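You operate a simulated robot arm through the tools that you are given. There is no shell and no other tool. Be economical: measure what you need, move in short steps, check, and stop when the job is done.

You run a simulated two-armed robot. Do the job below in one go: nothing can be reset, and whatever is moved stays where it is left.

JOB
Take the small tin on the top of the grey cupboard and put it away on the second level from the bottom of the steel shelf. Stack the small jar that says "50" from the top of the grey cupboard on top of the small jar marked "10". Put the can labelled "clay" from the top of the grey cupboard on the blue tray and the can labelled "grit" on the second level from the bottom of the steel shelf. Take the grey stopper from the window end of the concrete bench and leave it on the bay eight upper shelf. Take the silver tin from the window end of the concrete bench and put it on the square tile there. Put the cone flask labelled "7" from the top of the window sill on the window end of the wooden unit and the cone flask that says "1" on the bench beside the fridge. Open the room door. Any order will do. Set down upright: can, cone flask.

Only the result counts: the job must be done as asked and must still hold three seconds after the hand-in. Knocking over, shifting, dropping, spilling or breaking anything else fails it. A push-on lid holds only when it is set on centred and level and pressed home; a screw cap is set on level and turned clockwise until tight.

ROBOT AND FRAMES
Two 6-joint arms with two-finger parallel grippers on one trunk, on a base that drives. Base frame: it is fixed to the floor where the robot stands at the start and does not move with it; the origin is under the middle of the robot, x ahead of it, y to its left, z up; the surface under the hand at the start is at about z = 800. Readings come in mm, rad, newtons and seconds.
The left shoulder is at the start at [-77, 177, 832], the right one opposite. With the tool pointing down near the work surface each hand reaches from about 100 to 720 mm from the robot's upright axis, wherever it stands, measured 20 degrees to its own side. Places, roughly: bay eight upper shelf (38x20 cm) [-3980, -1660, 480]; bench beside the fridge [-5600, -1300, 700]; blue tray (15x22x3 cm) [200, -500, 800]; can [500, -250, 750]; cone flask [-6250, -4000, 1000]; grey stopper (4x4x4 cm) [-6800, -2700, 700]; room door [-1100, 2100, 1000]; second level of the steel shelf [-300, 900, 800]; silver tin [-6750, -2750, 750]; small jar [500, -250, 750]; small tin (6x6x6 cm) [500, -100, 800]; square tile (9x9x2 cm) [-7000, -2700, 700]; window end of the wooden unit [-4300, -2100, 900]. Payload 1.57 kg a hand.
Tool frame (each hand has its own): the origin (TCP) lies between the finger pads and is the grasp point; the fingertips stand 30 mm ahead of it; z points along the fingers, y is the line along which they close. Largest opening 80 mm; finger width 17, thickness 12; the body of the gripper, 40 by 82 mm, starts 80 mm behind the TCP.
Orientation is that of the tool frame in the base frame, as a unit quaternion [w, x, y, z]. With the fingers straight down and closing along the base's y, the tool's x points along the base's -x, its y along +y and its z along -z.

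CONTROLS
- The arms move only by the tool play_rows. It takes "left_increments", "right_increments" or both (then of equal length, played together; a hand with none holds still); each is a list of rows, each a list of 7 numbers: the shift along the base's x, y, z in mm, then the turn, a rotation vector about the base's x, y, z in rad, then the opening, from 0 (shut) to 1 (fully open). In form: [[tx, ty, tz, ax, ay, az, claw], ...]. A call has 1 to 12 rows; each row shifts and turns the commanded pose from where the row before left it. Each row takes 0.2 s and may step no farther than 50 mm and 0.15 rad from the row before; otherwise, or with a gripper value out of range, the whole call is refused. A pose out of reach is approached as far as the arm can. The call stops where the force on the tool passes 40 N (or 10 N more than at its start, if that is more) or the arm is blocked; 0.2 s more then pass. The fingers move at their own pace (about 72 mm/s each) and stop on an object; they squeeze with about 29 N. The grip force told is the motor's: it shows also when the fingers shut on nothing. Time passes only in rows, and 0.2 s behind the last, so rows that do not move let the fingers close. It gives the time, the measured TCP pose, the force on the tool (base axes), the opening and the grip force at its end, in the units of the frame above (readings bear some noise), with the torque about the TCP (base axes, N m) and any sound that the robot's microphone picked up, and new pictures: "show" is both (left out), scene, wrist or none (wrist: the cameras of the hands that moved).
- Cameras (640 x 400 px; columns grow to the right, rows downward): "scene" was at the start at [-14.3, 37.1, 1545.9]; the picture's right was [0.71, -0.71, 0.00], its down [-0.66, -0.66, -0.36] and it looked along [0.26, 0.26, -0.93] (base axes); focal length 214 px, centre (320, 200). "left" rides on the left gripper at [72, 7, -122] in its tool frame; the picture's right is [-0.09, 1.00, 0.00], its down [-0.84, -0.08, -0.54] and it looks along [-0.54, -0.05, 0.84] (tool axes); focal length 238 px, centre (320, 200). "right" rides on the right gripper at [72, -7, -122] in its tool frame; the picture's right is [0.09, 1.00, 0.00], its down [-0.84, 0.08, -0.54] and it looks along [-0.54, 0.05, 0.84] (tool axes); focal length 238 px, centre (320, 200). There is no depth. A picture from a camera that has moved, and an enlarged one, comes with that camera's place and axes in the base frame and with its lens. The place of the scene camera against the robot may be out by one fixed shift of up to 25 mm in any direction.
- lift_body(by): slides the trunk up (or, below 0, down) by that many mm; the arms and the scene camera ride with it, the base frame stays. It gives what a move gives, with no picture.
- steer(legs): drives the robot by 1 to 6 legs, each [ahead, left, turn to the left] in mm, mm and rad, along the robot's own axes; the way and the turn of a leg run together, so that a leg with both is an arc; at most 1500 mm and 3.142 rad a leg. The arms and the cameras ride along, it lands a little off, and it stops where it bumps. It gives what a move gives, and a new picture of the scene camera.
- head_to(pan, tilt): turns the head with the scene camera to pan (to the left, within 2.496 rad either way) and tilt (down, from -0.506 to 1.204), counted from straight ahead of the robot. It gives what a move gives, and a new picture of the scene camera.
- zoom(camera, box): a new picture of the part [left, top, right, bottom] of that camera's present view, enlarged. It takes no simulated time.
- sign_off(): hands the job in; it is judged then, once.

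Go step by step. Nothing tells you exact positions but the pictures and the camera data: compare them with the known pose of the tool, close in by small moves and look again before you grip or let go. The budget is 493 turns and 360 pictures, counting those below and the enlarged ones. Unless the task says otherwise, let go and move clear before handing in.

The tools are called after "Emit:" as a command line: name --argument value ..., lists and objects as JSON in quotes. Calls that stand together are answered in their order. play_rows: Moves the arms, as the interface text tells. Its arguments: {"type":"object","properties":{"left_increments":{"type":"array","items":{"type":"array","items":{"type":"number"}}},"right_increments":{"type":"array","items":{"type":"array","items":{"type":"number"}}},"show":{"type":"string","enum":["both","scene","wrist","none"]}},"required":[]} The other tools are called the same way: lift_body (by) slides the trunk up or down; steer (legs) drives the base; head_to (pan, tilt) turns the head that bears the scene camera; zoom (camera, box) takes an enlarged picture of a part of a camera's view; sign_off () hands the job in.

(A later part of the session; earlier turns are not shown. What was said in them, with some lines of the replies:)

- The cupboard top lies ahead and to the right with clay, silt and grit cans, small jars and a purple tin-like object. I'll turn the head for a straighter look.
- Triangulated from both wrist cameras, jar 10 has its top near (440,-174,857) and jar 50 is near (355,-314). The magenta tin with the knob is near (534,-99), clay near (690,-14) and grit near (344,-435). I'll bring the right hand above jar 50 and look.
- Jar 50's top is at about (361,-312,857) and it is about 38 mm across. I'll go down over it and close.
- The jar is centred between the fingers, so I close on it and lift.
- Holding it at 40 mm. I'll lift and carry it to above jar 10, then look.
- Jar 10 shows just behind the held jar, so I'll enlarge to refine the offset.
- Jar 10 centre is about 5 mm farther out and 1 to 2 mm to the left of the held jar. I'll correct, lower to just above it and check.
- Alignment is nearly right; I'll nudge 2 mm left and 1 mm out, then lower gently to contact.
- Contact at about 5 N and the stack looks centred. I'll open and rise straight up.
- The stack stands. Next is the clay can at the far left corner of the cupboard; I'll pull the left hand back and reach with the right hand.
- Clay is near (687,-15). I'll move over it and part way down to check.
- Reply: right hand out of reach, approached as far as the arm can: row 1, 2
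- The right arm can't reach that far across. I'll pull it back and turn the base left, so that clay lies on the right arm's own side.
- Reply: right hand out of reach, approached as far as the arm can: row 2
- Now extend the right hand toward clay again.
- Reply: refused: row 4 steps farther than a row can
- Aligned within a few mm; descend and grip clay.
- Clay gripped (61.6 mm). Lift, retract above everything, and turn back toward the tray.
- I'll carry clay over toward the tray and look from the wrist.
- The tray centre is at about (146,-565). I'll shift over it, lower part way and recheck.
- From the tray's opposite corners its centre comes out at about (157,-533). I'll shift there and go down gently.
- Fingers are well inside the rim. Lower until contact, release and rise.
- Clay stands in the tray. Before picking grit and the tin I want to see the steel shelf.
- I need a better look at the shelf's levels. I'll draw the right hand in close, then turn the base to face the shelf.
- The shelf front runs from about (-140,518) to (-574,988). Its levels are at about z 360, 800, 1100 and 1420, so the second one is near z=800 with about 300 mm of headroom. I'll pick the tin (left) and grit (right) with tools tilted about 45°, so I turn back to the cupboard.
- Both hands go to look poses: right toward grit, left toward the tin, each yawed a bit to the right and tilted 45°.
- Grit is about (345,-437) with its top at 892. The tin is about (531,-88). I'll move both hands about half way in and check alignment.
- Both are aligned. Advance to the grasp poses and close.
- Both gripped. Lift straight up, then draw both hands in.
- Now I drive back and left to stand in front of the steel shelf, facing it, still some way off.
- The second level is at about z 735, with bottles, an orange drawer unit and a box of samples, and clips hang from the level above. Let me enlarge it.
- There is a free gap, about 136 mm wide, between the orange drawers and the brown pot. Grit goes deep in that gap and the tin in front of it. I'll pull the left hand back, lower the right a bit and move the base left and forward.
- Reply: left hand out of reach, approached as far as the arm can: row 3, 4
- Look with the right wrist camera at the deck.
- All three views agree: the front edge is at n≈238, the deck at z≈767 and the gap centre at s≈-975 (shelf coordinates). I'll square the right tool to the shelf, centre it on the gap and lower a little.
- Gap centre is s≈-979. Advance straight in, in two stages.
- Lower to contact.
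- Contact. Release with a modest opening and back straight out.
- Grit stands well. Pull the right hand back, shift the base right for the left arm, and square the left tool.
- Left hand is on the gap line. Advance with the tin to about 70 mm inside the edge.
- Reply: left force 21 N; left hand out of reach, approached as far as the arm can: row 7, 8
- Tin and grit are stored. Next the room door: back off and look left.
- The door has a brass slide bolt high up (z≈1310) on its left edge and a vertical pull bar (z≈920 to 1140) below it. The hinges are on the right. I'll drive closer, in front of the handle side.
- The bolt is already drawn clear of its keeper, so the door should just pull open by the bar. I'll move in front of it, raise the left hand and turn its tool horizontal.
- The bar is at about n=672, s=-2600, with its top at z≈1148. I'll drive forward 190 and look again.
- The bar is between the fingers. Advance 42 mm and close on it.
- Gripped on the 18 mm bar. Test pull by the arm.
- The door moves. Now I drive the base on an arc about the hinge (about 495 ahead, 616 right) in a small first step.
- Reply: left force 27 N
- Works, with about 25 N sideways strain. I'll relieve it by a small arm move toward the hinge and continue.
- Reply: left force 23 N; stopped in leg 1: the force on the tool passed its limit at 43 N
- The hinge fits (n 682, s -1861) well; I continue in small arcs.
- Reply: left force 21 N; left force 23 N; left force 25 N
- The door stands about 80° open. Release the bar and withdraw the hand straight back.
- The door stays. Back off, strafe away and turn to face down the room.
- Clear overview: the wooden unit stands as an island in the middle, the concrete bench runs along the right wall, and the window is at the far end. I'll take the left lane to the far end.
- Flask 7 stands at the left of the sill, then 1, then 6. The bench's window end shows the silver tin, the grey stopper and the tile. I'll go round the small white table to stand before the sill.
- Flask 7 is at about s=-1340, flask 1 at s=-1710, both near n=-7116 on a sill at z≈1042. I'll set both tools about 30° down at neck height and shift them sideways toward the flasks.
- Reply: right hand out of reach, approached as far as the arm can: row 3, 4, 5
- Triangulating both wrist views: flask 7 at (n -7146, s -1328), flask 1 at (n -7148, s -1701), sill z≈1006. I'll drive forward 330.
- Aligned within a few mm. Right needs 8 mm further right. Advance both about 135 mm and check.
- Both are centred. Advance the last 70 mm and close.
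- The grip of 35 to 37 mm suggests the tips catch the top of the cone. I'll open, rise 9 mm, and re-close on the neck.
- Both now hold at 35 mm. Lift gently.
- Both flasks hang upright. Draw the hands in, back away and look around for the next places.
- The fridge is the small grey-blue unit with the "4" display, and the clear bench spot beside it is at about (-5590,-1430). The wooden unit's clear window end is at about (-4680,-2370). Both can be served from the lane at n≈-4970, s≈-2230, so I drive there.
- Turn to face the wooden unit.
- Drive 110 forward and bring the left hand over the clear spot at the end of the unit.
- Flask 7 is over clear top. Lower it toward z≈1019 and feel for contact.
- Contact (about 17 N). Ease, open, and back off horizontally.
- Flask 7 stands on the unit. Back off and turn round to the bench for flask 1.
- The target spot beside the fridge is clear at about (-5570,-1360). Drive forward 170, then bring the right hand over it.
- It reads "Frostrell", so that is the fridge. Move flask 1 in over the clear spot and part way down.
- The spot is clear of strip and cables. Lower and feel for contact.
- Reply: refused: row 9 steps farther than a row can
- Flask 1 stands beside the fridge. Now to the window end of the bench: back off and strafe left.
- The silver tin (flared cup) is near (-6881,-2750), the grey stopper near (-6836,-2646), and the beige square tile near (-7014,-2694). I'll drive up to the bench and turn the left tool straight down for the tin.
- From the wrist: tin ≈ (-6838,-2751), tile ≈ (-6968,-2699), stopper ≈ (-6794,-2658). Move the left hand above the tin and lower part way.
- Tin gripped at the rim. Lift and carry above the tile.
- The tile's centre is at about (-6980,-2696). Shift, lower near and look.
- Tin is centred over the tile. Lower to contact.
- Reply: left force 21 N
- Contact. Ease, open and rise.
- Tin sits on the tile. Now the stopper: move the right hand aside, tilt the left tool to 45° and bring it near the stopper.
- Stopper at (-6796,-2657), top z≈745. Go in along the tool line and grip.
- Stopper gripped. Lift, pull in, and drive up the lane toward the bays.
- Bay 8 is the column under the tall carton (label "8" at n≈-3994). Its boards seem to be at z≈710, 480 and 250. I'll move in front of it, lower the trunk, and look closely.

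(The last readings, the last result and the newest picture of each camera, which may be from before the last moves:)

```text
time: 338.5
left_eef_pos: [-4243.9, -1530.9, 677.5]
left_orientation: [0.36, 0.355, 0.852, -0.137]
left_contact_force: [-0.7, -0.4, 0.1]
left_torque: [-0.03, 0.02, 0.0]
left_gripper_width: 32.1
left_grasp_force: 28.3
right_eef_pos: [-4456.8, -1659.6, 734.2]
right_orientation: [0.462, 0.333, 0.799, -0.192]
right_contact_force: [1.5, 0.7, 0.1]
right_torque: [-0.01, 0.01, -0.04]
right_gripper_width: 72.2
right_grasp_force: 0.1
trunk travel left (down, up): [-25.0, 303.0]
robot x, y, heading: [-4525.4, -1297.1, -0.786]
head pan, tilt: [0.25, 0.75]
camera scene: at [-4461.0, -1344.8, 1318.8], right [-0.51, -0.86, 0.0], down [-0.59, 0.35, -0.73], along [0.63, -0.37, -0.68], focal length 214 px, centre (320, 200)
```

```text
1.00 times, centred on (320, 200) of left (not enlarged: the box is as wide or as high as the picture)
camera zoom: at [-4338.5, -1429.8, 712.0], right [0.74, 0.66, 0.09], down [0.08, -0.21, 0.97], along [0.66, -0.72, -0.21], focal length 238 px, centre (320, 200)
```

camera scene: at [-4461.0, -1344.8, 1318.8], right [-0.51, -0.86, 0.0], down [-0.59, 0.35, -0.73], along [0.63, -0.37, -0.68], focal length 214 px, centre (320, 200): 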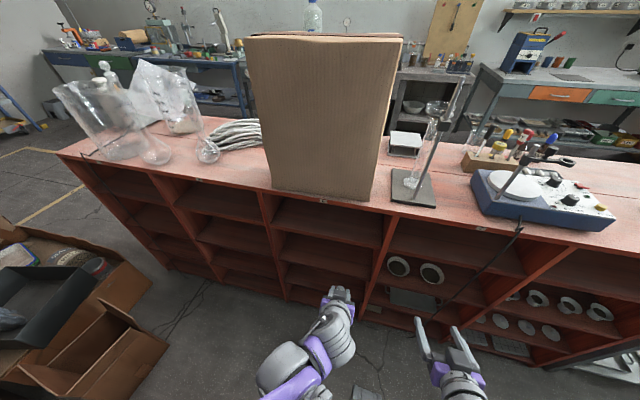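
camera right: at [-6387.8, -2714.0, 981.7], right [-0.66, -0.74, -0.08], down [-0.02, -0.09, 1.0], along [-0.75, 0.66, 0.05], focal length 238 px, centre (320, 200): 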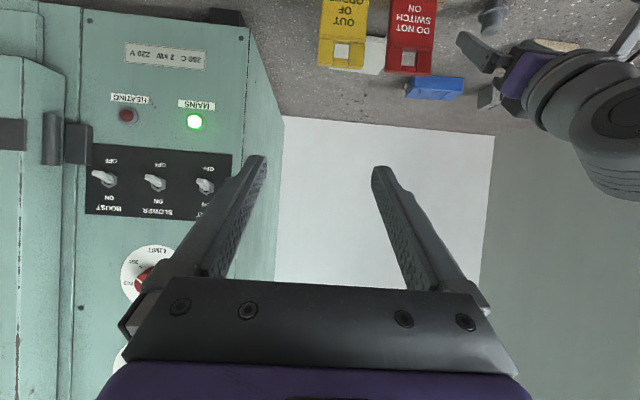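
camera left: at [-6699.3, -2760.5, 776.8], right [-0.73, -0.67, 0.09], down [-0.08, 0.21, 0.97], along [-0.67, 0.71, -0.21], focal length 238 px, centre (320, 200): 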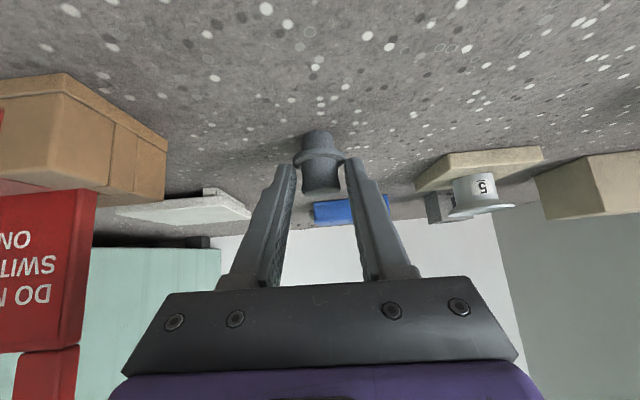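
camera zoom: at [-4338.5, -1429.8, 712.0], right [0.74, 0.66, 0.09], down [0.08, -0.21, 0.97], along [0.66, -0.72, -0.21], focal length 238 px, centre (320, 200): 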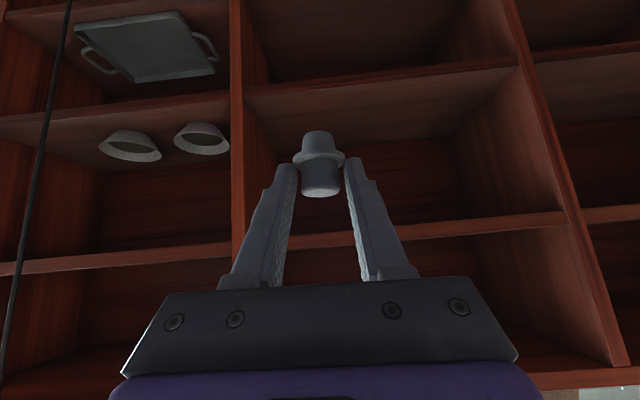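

Boards of bay 8 come out at z≈696, 479 and lower. The given place (z 480) matches the 479 board. I'll drive 100 forward, lower the left hand to that opening, and look.

Emit:
steer --legs '[[100, 0, 0]]'

Emit:
play_rows --left_increments '[[20, 20, -30, 0, 0, 0, 0.1], [20, 20, -35, 0, 0, 0, 0.1], [20, 20, -35, 0, 0, 0, 0.1], [6, 6, -35, 0, 0, 0, 0.1], [0, 0, 0, 0, 0, 0, 0.1]]' --show "both"

```text
time: 339.6
left_eef_pos: [-4173.4, -1601.4, 675.6]
left_orientation: [0.36, 0.354, 0.853, -0.135]
left_contact_force: [0.1, -0.7, -0.1]
left_torque: [0.0, 0.03, -0.01]
left_gripper_width: 32.0
left_grasp_force: 29.1
right_eef_pos: [-4385.6, -1730.4, 733.1]
right_orientation: [0.462, 0.333, 0.799, -0.192]
right_contact_force: [0.9, 0.3, -0.1]
right_torque: [-0.01, -0.01, -0.02]
right_gripper_width: 72.0
right_grasp_force: 0.0
trunk travel left (down, up): [-25.0, 303.0]
robot x, y, heading: [-4454.0, -1369.8, -0.785]
head pan, tilt: [0.25, 0.75]
camera scene: at [-4389.9, -1416.0, 1318.8], right [-0.51, -0.86, 0.0], down [-0.59, 0.35, -0.73], along [0.63, -0.37, -0.68], focal length 214 px, centre (320, 200)
```

scene: 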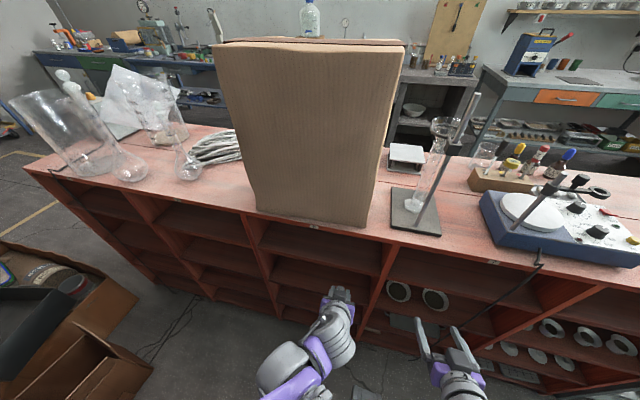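

```text
time: 340.8
left_eef_pos: [-4105.3, -1535.2, 538.7]
left_orientation: [0.36, 0.354, 0.852, -0.137]
left_contact_force: [-0.1, -0.3, -1.2]
left_torque: [0.01, 0.02, -0.05]
left_gripper_width: 31.8
left_grasp_force: 28.8
right_eef_pos: [-4385.4, -1729.7, 733.8]
right_orientation: [0.462, 0.333, 0.799, -0.192]
right_contact_force: [0.5, 0.3, 0.1]
right_torque: [0.0, 0.01, 0.02]
right_gripper_width: 72.3
right_grasp_force: 0.0
trunk travel left (down, up): [-25.0, 303.0]
robot x, y, heading: [-4456.9, -1360.4, -0.785]
head pan, tilt: [0.25, 0.75]
camera scene: at [-4390.5, -1415.4, 1318.8], right [-0.51, -0.86, 0.0], down [-0.59, 0.35, -0.73], along [0.63, -0.37, -0.68], focal length 214 px, centre (320, 200)
camera left: at [-4199.7, -1434.3, 573.7], right [0.74, 0.66, 0.09], down [0.08, -0.21, 0.97], along [0.66, -0.72, -0.21], focal length 238 px, centre (320, 200)
```

scene: 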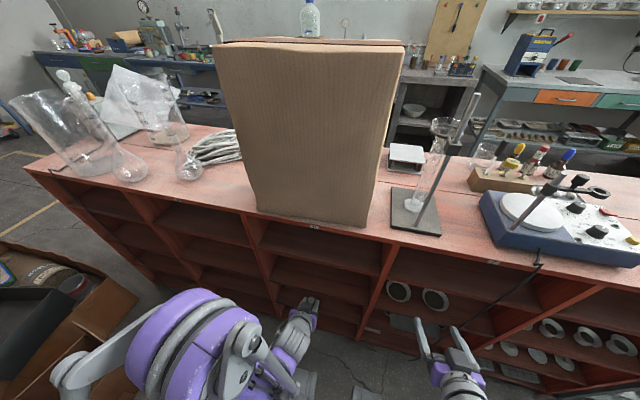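
left: 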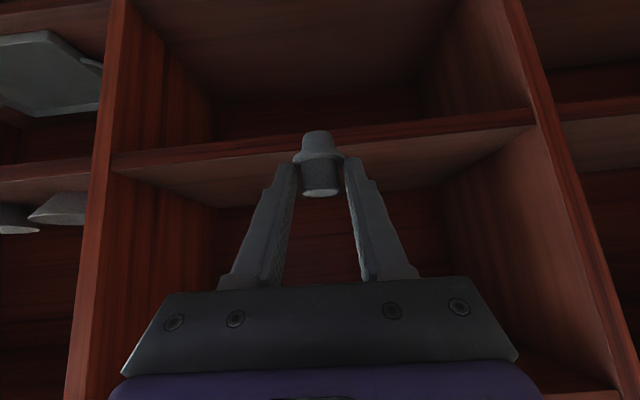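

Clear and centred in bay 8. Move in 140 mm.

Emit:
play_rows --left_increments '[[33, -33, 0, 0, 0, 0, 0.1], [33, -33, 0, 0, 0, 0, 0.1], [33, -33, 0, 0, 0, 0, 0.1], [0, 0, -8, 0, 0, 0, 0.1], [0, 0, 0, 0, 0, 0, 0.1]]' --show "wrist"

```text
time: 342.0
left_eef_pos: [-4008.9, -1634.6, 534.1]
left_orientation: [0.359, 0.354, 0.853, -0.136]
left_contact_force: [-0.2, -0.1, -0.4]
left_torque: [0.0, 0.03, -0.01]
left_gripper_width: 32.1
left_grasp_force: 28.8
right_eef_pos: [-4386.4, -1728.9, 734.0]
right_orientation: [0.461, 0.333, 0.8, -0.191]
right_contact_force: [0.1, 0.4, -1.0]
right_torque: [0.0, -0.01, 0.0]
right_gripper_width: 72.2
right_grasp_force: 0.0
trunk travel left (down, up): [-25.0, 303.0]
robot x, y, heading: [-4452.5, -1366.9, -0.782]
head pan, tilt: [0.25, 0.75]
camera left: at [-4103.5, -1535.0, 569.3], right [0.74, 0.66, 0.09], down [0.08, -0.21, 0.97], along [0.66, -0.72, -0.21], focal length 238 px, centre (320, 200)
```

left: 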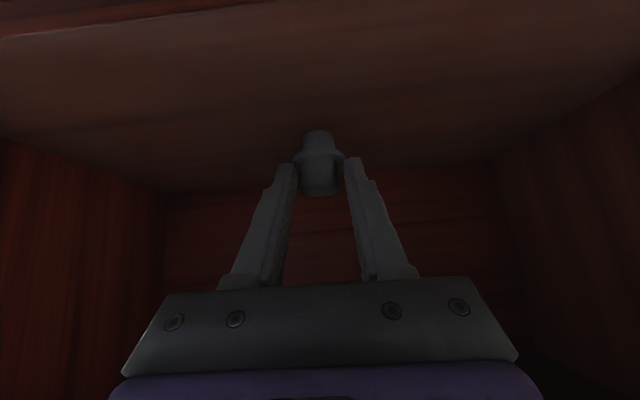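

Emit:
play_rows --left_increments '[[0, 0, -5, 0, 0, 0, 0.1], [0, 0, -4, 0, 0, 0, 0.1], [0, 0, -3, 0, 0, 0, 0.1], [0, 0, -3, 0, 0, 0, 0.1], [0, 0, 0, 0, 0, 0, 0.1]]' --show "none"

```text
time: 343.2
left_eef_pos: [-4009.1, -1633.4, 521.0]
left_orientation: [0.363, 0.354, 0.851, -0.137]
left_contact_force: [3.7, -1.0, 33.5]
left_torque: [-0.41, -0.45, 0.03]
left_gripper_width: 31.8
left_grasp_force: 28.7
right_eef_pos: [-4387.4, -1729.0, 734.2]
right_orientation: [0.463, 0.333, 0.799, -0.191]
right_contact_force: [-0.7, 0.0, 0.3]
right_torque: [0.0, 0.0, 0.04]
right_gripper_width: 72.0
right_grasp_force: 0.1
trunk travel left (down, up): [-25.0, 303.0]
robot x, y, heading: [-4452.2, -1367.9, -0.785]
head pan, tilt: [0.25, 0.75]
```

Contact. Ease up, open and back out.

Emit:
play_rows --left_increments '[[0, 0, 2, 0, 0, 0, 0.1], [0, 0, 1, 0, 0, 0, 0.3], [0, 0, 0, 0, 0, 0, 0.7], [0, 0, 0, 0, 0, 0, 0.9], [0, 0, 0, 0, 0, 0, 0.9], [-14, 14, 0, 0, 0, 0, 0.9], [-28, 28, 0, 0, 0, 0, 0.9], [-32, 32, 0, 0, 0, 0, 0.9], [-32, 32, 0, 0, 0, 0, 0.9]]' --show "wrist"

```text
time: 345.2
left_eef_pos: [-4112.7, -1534.5, 535.8]
left_orientation: [0.359, 0.354, 0.853, -0.136]
left_contact_force: [0.1, -0.8, -0.1]
left_torque: [0.04, 0.04, 0.0]
left_gripper_width: 72.1
left_grasp_force: 0.0
left hand out of reach, approached as far as the arm can: row 9
right_eef_pos: [-4386.2, -1729.7, 734.7]
right_orientation: [0.462, 0.333, 0.799, -0.191]
right_contact_force: [0.4, -0.3, 0.6]
right_torque: [-0.01, -0.02, 0.0]
right_gripper_width: 71.8
right_grasp_force: 0.0
trunk travel left (down, up): [-25.0, 303.0]
robot x, y, heading: [-4454.0, -1367.0, -0.789]
head pan, tilt: [0.25, 0.75]
camera left: at [-4207.1, -1434.0, 572.3], right [0.74, 0.66, 0.09], down [0.08, -0.22, 0.97], along [0.66, -0.72, -0.21], focal length 238 px, centre (320, 200)
```

left: 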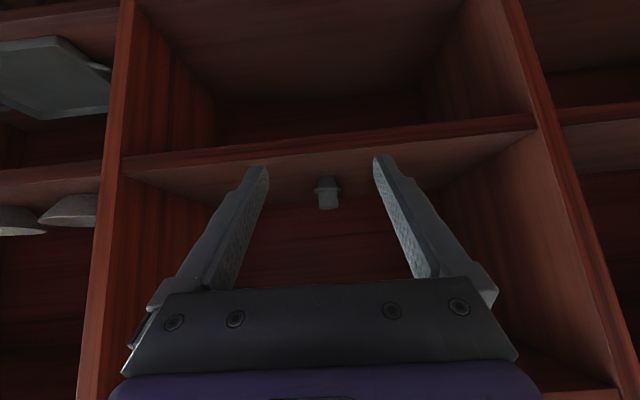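

The stopper stands on the bay eight shelf. I back away slightly and take a last look.

Emit:
steer --legs '[[-80, 0, 0]]'

Emit:
zoom --camera "left" --box '[0, 0, 640, 400]'

Emit:
head_to --pan 0.9 --tilt 0.3

```text
time: 346.3
left_eef_pos: [-4167.7, -1480.8, 536.4]
left_orientation: [0.359, 0.354, 0.853, -0.136]
left_contact_force: [-0.5, 0.6, -0.4]
left_torque: [-0.02, 0.02, -0.04]
left_gripper_width: 72.0
left_grasp_force: 0.0
right_eef_pos: [-4440.8, -1673.9, 734.0]
right_orientation: [0.463, 0.333, 0.799, -0.191]
right_contact_force: [0.2, -0.4, 0.6]
right_torque: [0.0, -0.03, -0.01]
right_gripper_width: 72.1
right_grasp_force: 0.0
trunk travel left (down, up): [-25.0, 303.0]
robot x, y, heading: [-4506.5, -1310.6, -0.786]
head pan, tilt: [0.25, 0.75]
camera scene: at [-4445.9, -1359.9, 1318.8], right [-0.51, -0.86, 0.0], down [-0.59, 0.35, -0.73], along [0.63, -0.37, -0.68], focal length 214 px, centre (320, 200)
```

scene: 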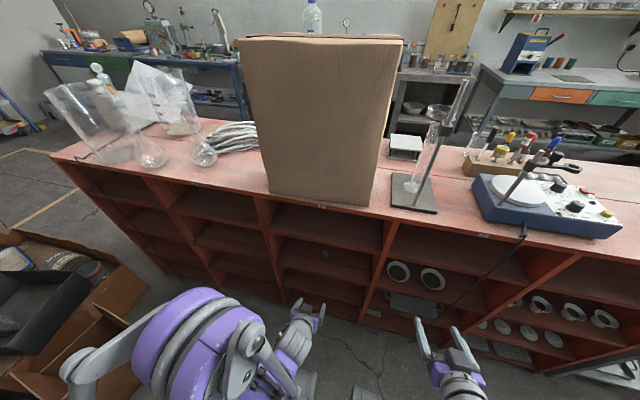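

```text
1.00 times, centred on (320, 200) of left (not enlarged: the box is as wide or as high as the picture)
camera zoom: at [-4261.6, -1379.4, 572.1], right [0.74, 0.66, 0.09], down [0.08, -0.22, 0.97], along [0.66, -0.72, -0.21], focal length 238 px, centre (320, 200)
```

zoom: 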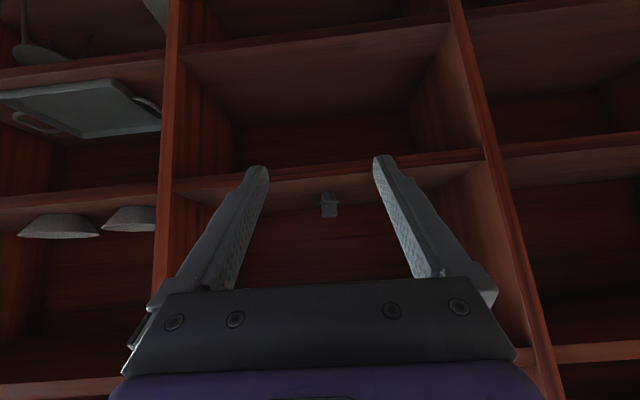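

```text
time: 347.3
left_eef_pos: [-4167.3, -1480.9, 537.0]
left_orientation: [0.359, 0.355, 0.852, -0.136]
left_contact_force: [0.0, 1.1, -0.5]
left_torque: [-0.04, 0.02, -0.03]
left_gripper_width: 72.0
left_grasp_force: 0.1
right_eef_pos: [-4440.5, -1674.9, 732.5]
right_orientation: [0.462, 0.334, 0.799, -0.192]
right_contact_force: [0.5, -0.2, 0.1]
right_torque: [0.0, 0.0, -0.02]
right_gripper_width: 71.8
right_grasp_force: 0.0
trunk travel left (down, up): [-25.0, 303.0]
robot x, y, heading: [-4508.3, -1312.0, -0.783]
head pan, tilt: [0.901, 0.3]
camera scene: at [-4423.9, -1307.4, 1359.1], right [0.11, -0.99, 0.0], down [-0.29, -0.03, -0.96], along [0.95, 0.11, -0.3], focal length 214 px, centre (320, 200)
```

scene: 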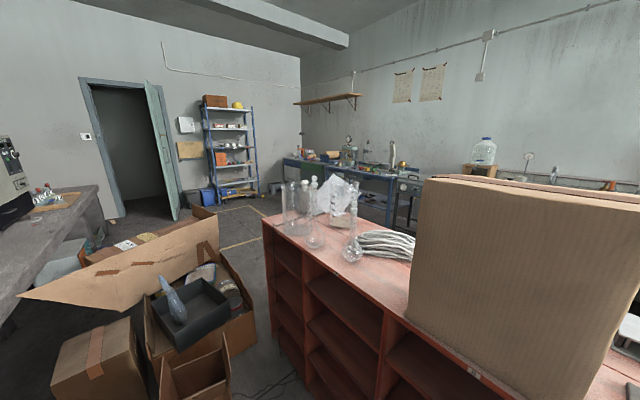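

Stopper is on the bay eight shelf at z≈480, the door stands open, and both hands are clear. Handing in.

Emit:
sign_off

```text
The job is handed in.
```

I handed the job in with every item placed and the room door about 80° open; I don't have the judge's result.

- **Small tin and "grit" can:** both are on the second level of the steel shelf, between the orange drawers and the brown pot. Grit is upright.
- **Jars:** the "50" jar is stacked on the "10" jar.
- **"Clay" can:** upright in the blue tray.
- **Silver tin:** on the beige square tile at the window end of the concrete bench.
- **Flasks:** "7" is upright on the window end of the wooden unit. "1" is upright on the bench beside the fridge, which I took to be the small "Frostrell" unit reading 4.
- **Grey stopper:** in bay eight, on the shelf board at about 480 mm height. Bay eight has another board higher up at about 700 mm. I chose the 480 one because it matches the place you gave, so this is the least certain of the placements.

I did not go back for a close final look at the cupboard and steel shelf after leaving them. Everything there was standing when I last saw it.
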